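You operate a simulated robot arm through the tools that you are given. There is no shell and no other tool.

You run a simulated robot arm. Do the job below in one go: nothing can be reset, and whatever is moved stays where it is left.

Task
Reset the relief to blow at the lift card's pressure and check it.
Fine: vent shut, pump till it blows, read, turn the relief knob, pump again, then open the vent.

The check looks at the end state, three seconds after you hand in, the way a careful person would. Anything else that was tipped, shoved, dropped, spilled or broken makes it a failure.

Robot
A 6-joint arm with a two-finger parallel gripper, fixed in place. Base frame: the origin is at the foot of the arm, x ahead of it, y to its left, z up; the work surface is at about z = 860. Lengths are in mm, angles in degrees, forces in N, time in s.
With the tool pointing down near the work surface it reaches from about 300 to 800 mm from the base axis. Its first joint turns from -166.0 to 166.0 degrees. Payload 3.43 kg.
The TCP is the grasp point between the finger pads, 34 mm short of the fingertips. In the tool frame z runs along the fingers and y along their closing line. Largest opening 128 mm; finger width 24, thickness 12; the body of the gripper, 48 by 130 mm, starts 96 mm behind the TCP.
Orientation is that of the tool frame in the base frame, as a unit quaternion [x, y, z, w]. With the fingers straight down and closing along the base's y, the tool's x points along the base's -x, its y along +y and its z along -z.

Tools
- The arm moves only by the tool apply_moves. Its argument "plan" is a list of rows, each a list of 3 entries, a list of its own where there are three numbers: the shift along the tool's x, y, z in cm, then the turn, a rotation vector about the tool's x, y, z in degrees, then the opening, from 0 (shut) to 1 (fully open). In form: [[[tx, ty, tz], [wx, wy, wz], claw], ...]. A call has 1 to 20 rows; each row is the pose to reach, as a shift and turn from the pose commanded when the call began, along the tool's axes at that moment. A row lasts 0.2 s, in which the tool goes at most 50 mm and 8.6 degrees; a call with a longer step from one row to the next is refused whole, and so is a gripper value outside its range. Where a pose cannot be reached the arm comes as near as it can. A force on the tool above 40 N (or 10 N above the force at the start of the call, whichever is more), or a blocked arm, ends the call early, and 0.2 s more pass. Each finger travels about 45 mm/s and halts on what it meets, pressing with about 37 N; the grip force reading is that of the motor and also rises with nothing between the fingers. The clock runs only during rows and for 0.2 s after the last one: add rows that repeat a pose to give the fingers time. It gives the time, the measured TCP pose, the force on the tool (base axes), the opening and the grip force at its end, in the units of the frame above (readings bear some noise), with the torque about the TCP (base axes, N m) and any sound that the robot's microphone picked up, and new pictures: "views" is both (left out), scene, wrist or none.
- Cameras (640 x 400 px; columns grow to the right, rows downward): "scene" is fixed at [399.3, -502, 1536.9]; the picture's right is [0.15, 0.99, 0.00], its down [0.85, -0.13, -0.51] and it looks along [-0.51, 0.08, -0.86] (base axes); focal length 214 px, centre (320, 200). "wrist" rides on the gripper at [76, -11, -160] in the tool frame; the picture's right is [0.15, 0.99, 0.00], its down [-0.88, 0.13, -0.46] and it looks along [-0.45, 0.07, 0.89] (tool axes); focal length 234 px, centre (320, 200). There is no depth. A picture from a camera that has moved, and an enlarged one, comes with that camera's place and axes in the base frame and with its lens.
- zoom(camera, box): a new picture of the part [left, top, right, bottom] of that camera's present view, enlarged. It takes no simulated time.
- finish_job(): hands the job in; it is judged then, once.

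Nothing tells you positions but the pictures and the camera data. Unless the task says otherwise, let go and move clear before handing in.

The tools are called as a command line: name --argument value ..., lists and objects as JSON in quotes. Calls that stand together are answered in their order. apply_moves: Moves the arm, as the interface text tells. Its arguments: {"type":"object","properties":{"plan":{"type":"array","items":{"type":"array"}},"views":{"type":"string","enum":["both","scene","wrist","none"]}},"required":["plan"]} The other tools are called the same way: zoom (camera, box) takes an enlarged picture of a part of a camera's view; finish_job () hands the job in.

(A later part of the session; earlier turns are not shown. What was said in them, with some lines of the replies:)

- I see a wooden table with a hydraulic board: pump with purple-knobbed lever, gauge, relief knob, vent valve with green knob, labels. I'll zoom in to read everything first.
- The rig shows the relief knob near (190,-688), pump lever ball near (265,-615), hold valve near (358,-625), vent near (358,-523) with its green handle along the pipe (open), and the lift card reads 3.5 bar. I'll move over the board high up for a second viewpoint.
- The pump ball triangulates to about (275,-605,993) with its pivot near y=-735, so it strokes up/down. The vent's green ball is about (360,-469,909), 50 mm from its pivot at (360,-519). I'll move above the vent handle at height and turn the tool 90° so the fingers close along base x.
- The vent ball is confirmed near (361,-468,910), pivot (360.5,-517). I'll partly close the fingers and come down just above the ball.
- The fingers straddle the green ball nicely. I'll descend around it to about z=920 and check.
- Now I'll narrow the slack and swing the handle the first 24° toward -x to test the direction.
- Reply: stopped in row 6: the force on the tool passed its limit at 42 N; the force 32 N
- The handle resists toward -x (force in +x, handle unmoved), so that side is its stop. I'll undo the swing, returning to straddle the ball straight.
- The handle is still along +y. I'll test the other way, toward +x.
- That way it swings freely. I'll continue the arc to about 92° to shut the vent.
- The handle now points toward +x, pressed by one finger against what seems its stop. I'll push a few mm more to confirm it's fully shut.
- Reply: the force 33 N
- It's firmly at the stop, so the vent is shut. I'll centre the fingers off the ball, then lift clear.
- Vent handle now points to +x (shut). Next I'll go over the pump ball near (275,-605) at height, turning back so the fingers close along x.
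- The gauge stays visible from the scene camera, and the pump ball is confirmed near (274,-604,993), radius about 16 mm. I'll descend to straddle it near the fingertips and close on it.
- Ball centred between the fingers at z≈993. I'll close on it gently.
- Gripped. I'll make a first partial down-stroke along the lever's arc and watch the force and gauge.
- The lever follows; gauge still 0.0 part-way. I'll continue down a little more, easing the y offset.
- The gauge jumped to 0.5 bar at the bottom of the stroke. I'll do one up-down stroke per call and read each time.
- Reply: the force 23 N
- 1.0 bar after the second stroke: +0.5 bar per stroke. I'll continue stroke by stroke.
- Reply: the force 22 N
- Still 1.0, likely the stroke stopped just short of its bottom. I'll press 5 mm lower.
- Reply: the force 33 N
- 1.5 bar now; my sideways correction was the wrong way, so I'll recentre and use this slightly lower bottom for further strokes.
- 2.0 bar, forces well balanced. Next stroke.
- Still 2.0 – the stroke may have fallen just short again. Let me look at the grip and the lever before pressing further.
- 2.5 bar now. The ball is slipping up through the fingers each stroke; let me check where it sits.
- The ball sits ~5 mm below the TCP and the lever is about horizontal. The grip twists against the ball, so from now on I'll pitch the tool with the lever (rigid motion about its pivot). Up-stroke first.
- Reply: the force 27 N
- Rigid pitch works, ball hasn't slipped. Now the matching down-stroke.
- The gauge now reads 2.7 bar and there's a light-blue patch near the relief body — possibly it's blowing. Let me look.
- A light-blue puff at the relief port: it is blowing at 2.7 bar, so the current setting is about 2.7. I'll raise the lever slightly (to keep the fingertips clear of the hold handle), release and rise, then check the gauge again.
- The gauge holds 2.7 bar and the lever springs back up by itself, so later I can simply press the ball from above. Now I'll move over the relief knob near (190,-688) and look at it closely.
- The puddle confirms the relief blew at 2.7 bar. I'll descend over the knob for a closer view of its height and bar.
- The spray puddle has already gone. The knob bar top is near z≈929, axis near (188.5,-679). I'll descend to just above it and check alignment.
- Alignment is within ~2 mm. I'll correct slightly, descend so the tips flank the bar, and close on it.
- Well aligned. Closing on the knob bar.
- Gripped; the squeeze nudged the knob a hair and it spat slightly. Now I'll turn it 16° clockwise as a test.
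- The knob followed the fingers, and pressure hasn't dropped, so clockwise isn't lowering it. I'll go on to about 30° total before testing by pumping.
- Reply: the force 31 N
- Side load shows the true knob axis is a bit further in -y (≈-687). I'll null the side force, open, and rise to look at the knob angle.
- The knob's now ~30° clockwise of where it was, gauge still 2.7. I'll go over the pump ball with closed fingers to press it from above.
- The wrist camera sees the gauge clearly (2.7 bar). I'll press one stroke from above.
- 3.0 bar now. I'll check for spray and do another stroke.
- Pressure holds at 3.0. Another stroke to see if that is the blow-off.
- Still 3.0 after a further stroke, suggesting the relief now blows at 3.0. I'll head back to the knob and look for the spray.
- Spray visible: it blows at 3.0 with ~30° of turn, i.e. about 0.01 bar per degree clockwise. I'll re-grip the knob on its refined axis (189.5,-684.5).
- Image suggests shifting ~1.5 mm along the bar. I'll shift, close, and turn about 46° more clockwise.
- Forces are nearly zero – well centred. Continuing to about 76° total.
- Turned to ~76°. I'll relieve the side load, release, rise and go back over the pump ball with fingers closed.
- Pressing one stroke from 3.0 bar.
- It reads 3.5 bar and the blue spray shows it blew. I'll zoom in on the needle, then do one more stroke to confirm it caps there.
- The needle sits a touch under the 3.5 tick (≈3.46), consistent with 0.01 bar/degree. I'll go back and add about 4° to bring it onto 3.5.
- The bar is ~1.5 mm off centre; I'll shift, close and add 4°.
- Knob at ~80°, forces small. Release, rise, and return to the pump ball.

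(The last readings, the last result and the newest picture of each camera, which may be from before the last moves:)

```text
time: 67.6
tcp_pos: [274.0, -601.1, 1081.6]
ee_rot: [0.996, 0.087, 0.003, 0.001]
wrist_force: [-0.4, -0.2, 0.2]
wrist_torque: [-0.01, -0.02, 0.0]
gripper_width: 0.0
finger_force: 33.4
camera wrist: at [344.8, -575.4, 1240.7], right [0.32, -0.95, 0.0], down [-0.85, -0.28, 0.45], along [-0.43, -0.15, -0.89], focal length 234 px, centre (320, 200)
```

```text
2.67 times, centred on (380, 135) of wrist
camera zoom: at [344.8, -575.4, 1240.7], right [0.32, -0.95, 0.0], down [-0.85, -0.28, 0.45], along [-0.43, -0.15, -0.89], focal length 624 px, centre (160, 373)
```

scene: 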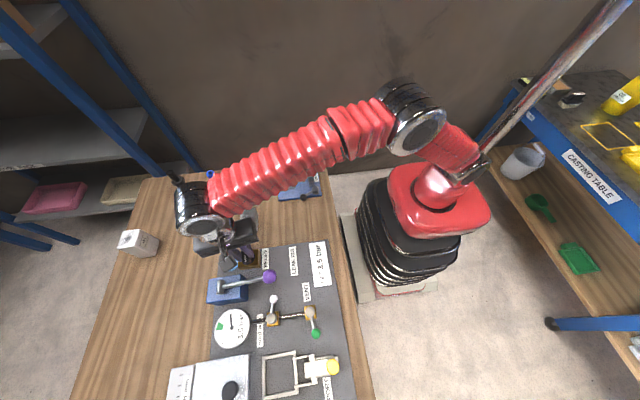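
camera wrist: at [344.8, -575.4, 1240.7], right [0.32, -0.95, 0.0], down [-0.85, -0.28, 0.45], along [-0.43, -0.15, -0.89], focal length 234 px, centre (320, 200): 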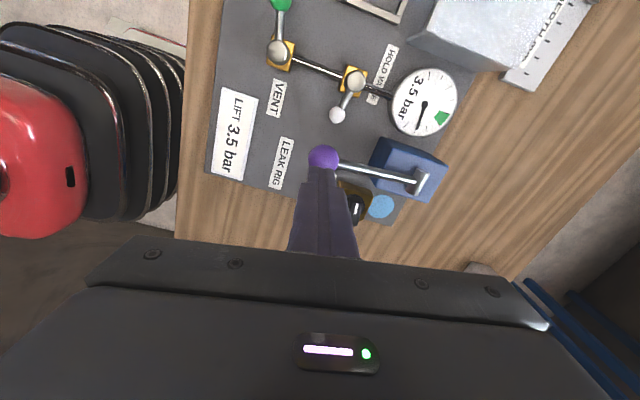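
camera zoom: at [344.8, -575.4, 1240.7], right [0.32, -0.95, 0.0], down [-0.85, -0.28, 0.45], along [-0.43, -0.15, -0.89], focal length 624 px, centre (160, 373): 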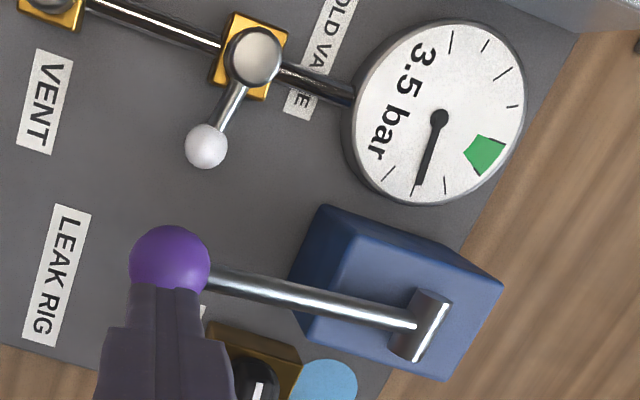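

Pumping one more stroke to check the new setting.

apply_moves --plan '[[[0, 0, 3.0], [0, 0, 0], 0.0], [[0, 0, 4.2], [0, 0, 0], 0.0], [[0, 0, 5.4], [0, 0, 0], 0.0], [[0, 0, 6.6], [0, 0, 0], 0.0], [[0, 0, 7.8], [0, 0, 0], 0.0], [[0, 0, 8.8], [0, 0, 0], 0.0], [[0, 0, 8.8], [0, 0, 0], 0.0]]' --views "wrist"

zoom --camera "wrist" --box '[400, 70, 510, 170]'

zoom --camera "scene" --box '[205, 300, 265, 355]'

zoom --camera "wrist" --box '[320, 190, 440, 265]'

```text
time: 69.2
tcp_pos: [273.7, -600.7, 995.0]
ee_rot: [0.996, 0.087, 0.003, 0.001]
wrist_force: [2.2, 1.1, 6.0]
wrist_torque: [0.04, -0.05, -0.02]
gripper_width: 0.0
finger_force: 32.9
camera wrist: at [344.7, -575.6, 1153.7], right [0.32, -0.95, 0.0], down [-0.85, -0.28, 0.45], along [-0.43, -0.15, -0.89], focal length 234 px, centre (320, 200)
```

wrist: 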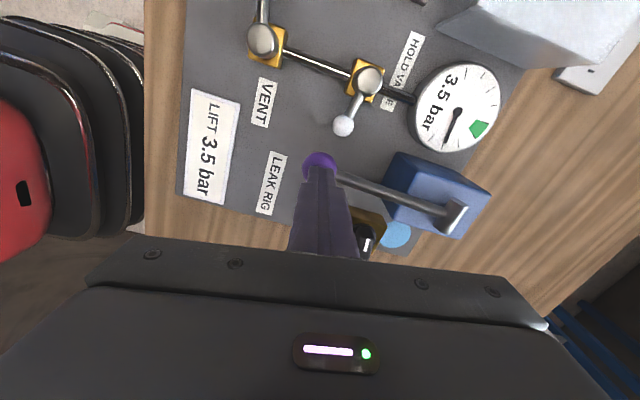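

```text
4.00 times, centred on (455, 120) of wrist
camera zoom: at [344.7, -575.6, 1153.7], right [0.32, -0.95, 0.0], down [-0.85, -0.28, 0.45], along [-0.43, -0.15, -0.89], focal length 937 px, centre (-220, 520)
```

zoom: 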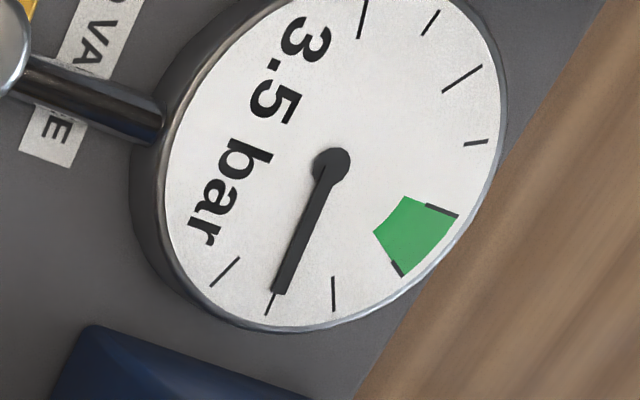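

```text
7.27 times, centred on (235, 328) of scene
camera zoom: at [399.3, -502.0, 1536.9], right [0.15, 0.99, 0.0], down [0.85, -0.13, -0.51], along [-0.51, 0.08, -0.86], focal length 1560 px, centre (938, -727)
```

zoom: 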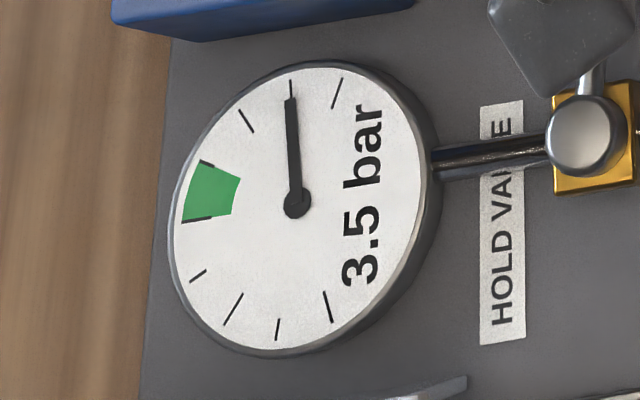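

```text
5.33 times, centred on (380, 228) of wrist
camera zoom: at [344.7, -575.6, 1153.7], right [0.32, -0.95, 0.0], down [-0.85, -0.28, 0.45], along [-0.43, -0.15, -0.89], focal length 1249 px, centre (0, 53)
```

zoom: 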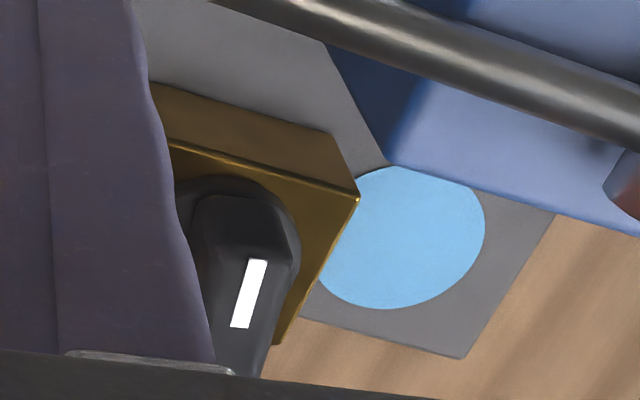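

The needle is now right on 3.5 with fresh spray: the relief blows at 3.5 bar. Next I'll rise and go over the vent handle (ball near (408,-511)) to open it.

apply_moves --plan '[[[0, 0, -3.0], [0, 0, 0], 0.0], [[0, 0, -6.0], [0, 0, 0], 0.0], [[0, 0, -9.0], [0, 0, 0], 0.0], [[3.6, -1.6, -9], [0, 0, 0], 0.1], [[7.3, -3.2, -9], [0, 0, 0], 0.2], [[11.0, -4.9, -9], [0, 0, 0], 0.35], [[14.8, -6.5, -9], [0, 0, 0], 0.35], [[14.8, -6.5, -9], [0, 0, 0], 0.35]]' --views "both"

zoom --camera "wrist" --box '[240, 100, 400, 210]'

```text
time: 71.0
tcp_pos: [406.9, -511.6, 1082.4]
ee_rot: [0.996, 0.087, 0.003, 0.001]
wrist_force: [-0.3, -0.4, 0.6]
wrist_torque: [-0.03, 0.04, 0.01]
gripper_width: 44.7
finger_force: 0.0
camera wrist: at [478.2, -485.5, 1243.4], right [0.32, -0.95, 0.0], down [-0.85, -0.28, 0.45], along [-0.43, -0.15, -0.89], focal length 234 px, centre (320, 200)
```

scene: 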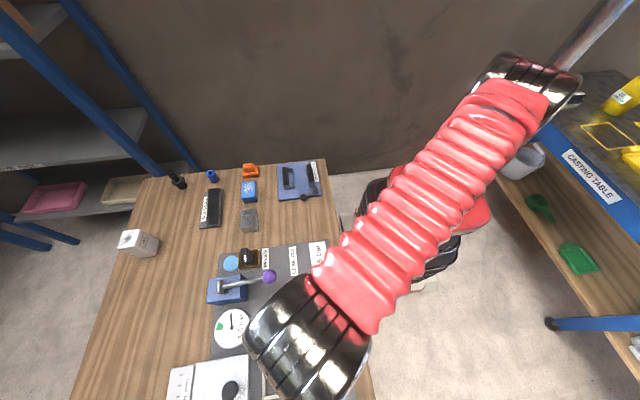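
wrist: 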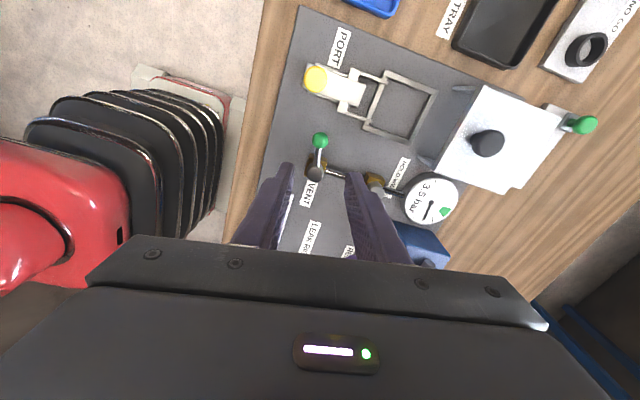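

```text
3.64 times, centred on (320, 155) of wrist
camera zoom: at [478.2, -485.5, 1243.4], right [0.32, -0.95, 0.0], down [-0.85, -0.28, 0.45], along [-0.43, -0.15, -0.89], focal length 852 px, centre (320, 364)
```

zoom: 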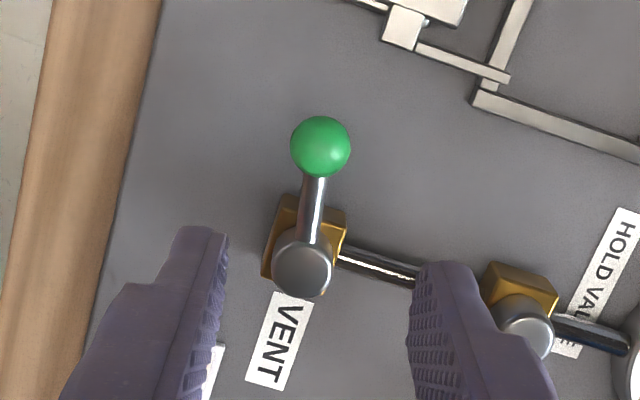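

The ball is at (407.5,-511.6), well under the fingers. Descending to straddle it.

apply_moves --plan '[[[0.05, 0, 4.5], [0, 0, 0], 0.35], [[0.05, 0, 9.0], [0, 0, 0], 0.35], [[0.05, 0, 12.5], [0, 0, 0], 0.35], [[0.05, 0, 14.8], [0, 0, 0], 0.35], [[0.05, 0, 16.2], [0, 0, 0], 0.35], [[0.05, 0, 16.2], [0, 0, 0], 0.24], [[0.05, 0, 16.2], [0, 0, 0], 0.24]]' --views "wrist"

zoom --camera "wrist" --box '[220, 120, 420, 260]'

```text
time: 72.6
tcp_pos: [410.1, -511.8, 921.4]
ee_rot: [0.996, 0.087, 0.003, 0.002]
wrist_force: [0.0, -0.8, -0.2]
wrist_torque: [0.04, 0.0, 0.0]
gripper_width: 30.8
finger_force: 0.1
camera wrist: at [480.1, -485.5, 1081.5], right [0.32, -0.95, 0.0], down [-0.85, -0.28, 0.45], along [-0.43, -0.15, -0.89], focal length 234 px, centre (320, 200)
```

wrist: 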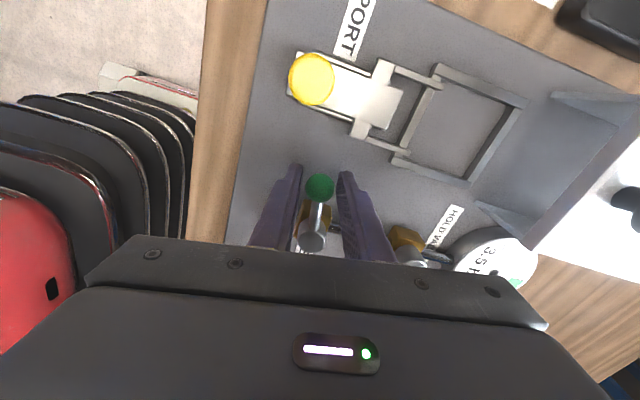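

```text
2.86 times, centred on (320, 190) of wrist
camera zoom: at [480.1, -485.5, 1081.5], right [0.32, -0.95, 0.0], down [-0.85, -0.28, 0.45], along [-0.43, -0.15, -0.89], focal length 669 px, centre (320, 229)
```

zoom: 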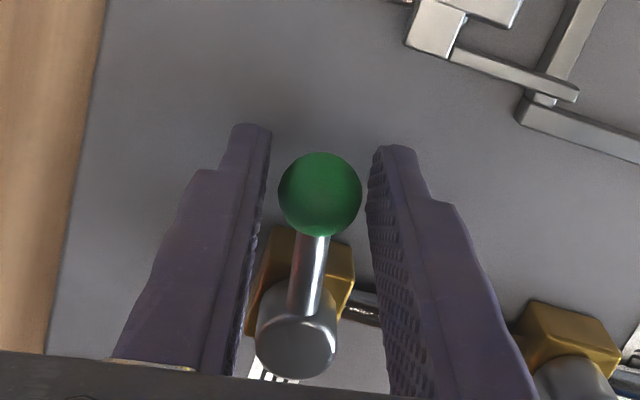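

Straddling the handle; now swinging it back to +y to open the vent.

apply_moves --plan '[[[-0.05, -0.69, 0], [0, 0, -8], 0.24], [[-0.19, -1.36, 0], [0, 0, -16], 0.24], [[-0.43, -2.01, 0], [0, 0, -24], 0.24], [[-0.75, -2.62, 0], [0, 0, -32], 0.24], [[-1.16, -3.18, 0], [0, 0, -40], 0.24], [[-1.64, -3.68, 0], [0, 0, -48], 0.24], [[-2.18, -4.1, 0], [0, 0, -56], 0.24], [[-2.78, -4.45, 0], [0, 0, -64], 0.24], [[-3.42, -4.71, 0], [0, 0, -72], 0.24], [[-4.09, -4.87, 0], [0, 0, -80], 0.24], [[-4.6, -4.94, 0], [0, 0, -86], 0.24], [[-4.6, -4.94, 0], [0, 0, -86], 0.24]]' --views "both"

zoom --camera "wrist" --box '[220, 120, 420, 260]'

zoom --camera "scene" --box '[190, 270, 330, 360]'

```text
time: 75.2
tcp_pos: [356.7, -471.2, 921.5]
ee_rot: [0.668, 0.744, 0.002, 0.003]
wrist_force: [3.4, -0.9, 0.2]
wrist_torque: [-0.03, -0.05, -0.03]
gripper_width: 32.7
finger_force: 1.9
camera wrist: at [334.6, -395.4, 1080.8], right [0.97, 0.25, 0.01], down [0.22, -0.86, 0.46], along [0.12, -0.44, -0.89], focal length 234 px, centre (320, 200)
```

scene: 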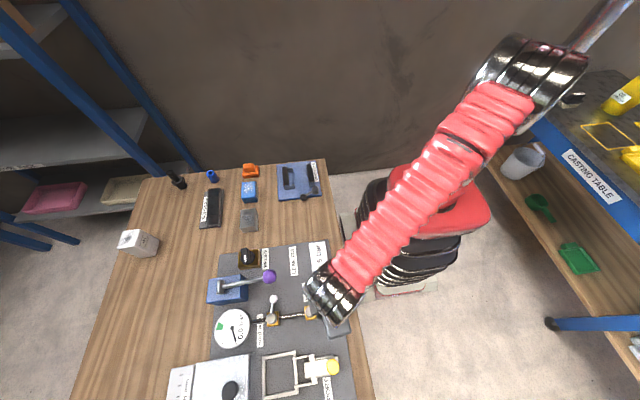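
wrist: 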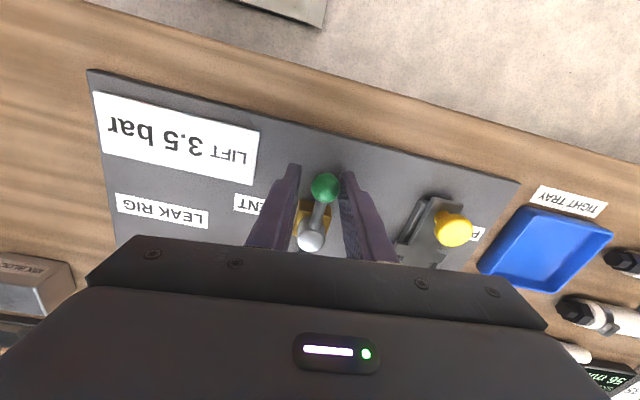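

```text
2.86 times, centred on (320, 190) of wrist
camera zoom: at [334.6, -395.4, 1080.8], right [0.97, 0.25, 0.01], down [0.22, -0.86, 0.46], along [0.12, -0.44, -0.89], focal length 669 px, centre (320, 229)
```

zoom: 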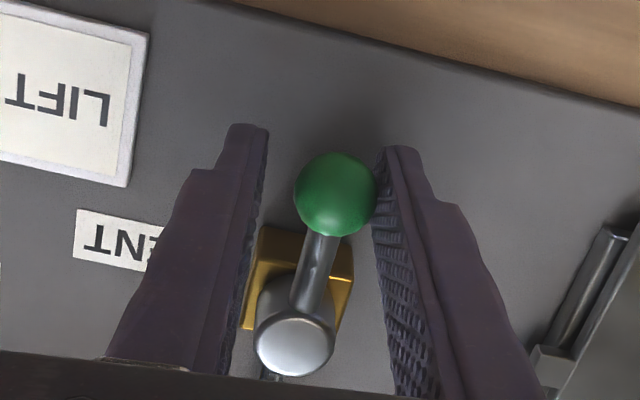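

```text
4.44 times, centred on (260, 315) of scene
camera zoom: at [399.3, -502.0, 1536.9], right [0.15, 0.99, 0.0], down [0.85, -0.13, -0.51], along [-0.51, 0.08, -0.86], focal length 953 px, centre (587, -311)
```

zoom: 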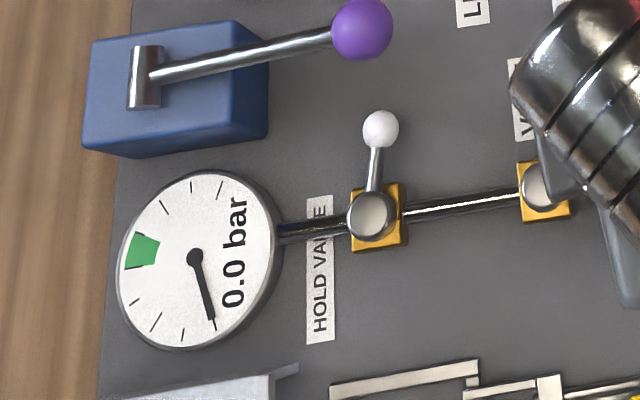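

The gauge has dropped to 0.0 with the vent handle back along the pipe (ball at (359,-469)). I'll centre, open and lift clear.

apply_moves --plan '[[[0, 0.15, 0], [0, 0, 0], 0.35], [[0, 0.25, 0], [0, 0, 0], 0.4], [[0, 0.25, 0], [0, 0, 0], 0.4], [[0, 0.25, -3.0], [0, 0, 0], 0.4], [[0, 0.25, -7.0], [0, 0, 0], 0.4], [[0, 0.25, -11.5], [0, 0, 0], 0.4], [[0, 0.25, -16], [0, 0, 0], 0.4], [[0, 0.25, -20], [0, 0, 0], 0.4], [[0, 0.25, -24], [0, 0, 0], 0.4], [[0, 0.25, -24], [0, 0, 0], 0.4]]' --views "both"

zoom --camera "wrist" --box '[200, 90, 440, 240]'

zoom --camera "scene" --box '[190, 230, 330, 350]'

```text
time: 77.4
tcp_pos: [356.3, -468.3, 1162.6]
ee_rot: [0.67, 0.743, 0.001, 0.003]
wrist_force: [-0.2, 0.4, -0.2]
wrist_torque: [0.02, -0.01, 0.0]
gripper_width: 51.3
finger_force: 0.0
camera wrist: at [335.0, -393.3, 1321.6], right [0.97, 0.25, 0.01], down [0.22, -0.86, 0.46], along [0.12, -0.44, -0.89], focal length 234 px, centre (320, 200)
```

scene: 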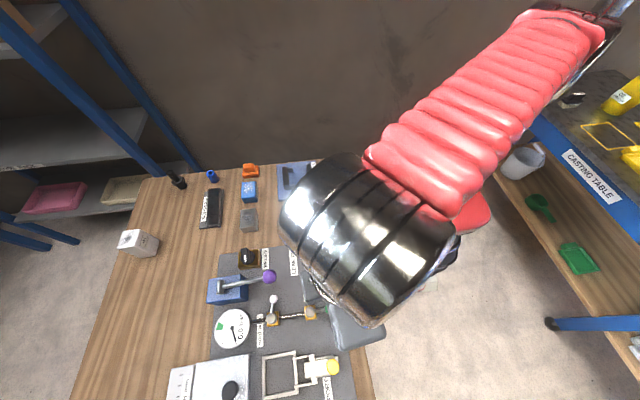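
wrist: 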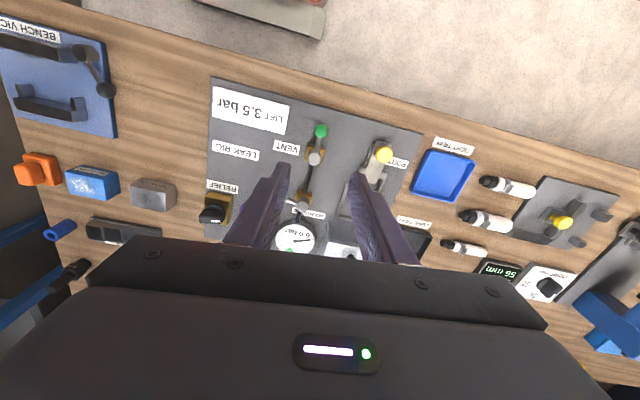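

```text
2.67 times, centred on (320, 165) of wrist
camera zoom: at [335.0, -393.3, 1321.6], right [0.97, 0.25, 0.01], down [0.22, -0.86, 0.46], along [0.12, -0.44, -0.89], focal length 624 px, centre (320, 293)
```

zoom: 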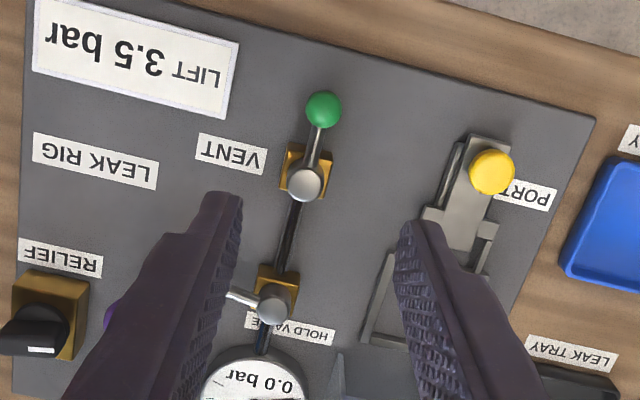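

```text
3.33 times, centred on (260, 290) of scene
camera zoom: at [399.3, -502.0, 1536.9], right [0.15, 0.99, 0.0], down [0.85, -0.13, -0.51], along [-0.51, 0.08, -0.86], focal length 715 px, centre (520, -100)
```

zoom: 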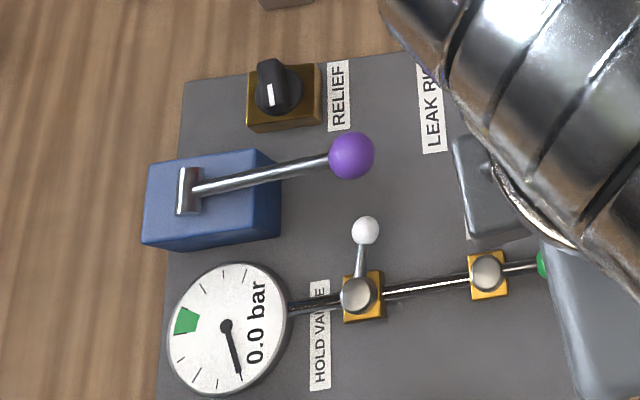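

Everything is as wanted: the relief was last seen blowing right at 3.5 bar, the gauge is back to 0.0, the vent handle is in line with the pipe (open), nothing else was disturbed, and the arm is clear. Handing in.

finish_job

```text
The job is handed in.
```

The relief is reset and now blows at 3.5 bar, matching the lift card. I handed the job in with the vent open and the gauge back at 0.0 bar.

- **First blow:** with the vent shut and the pump stroked up, the relief blew at 2.7 bar.
- **Adjustment:** clockwise raises it by about 0.01 bar per degree. I turned the knob about 80° clockwise in three goes. The check strokes blew at 3.0 bar, then about 3.46 bar, then 3.5 bar.
- **Final check:** on the last stroke the needle sat on the 3.5 tick, with fresh spray at the relief.
- **Venting:** I swung the vent handle back in line with the pipe and the pressure dropped to zero.

At the start I pushed the vent handle briefly the wrong way against its stop, at just over 40 N. It did not move, and it worked normally afterwards. I left the hold valve as I found it. In the last pictures nothing else on the bench looked disturbed, and the arm was lifted clear.
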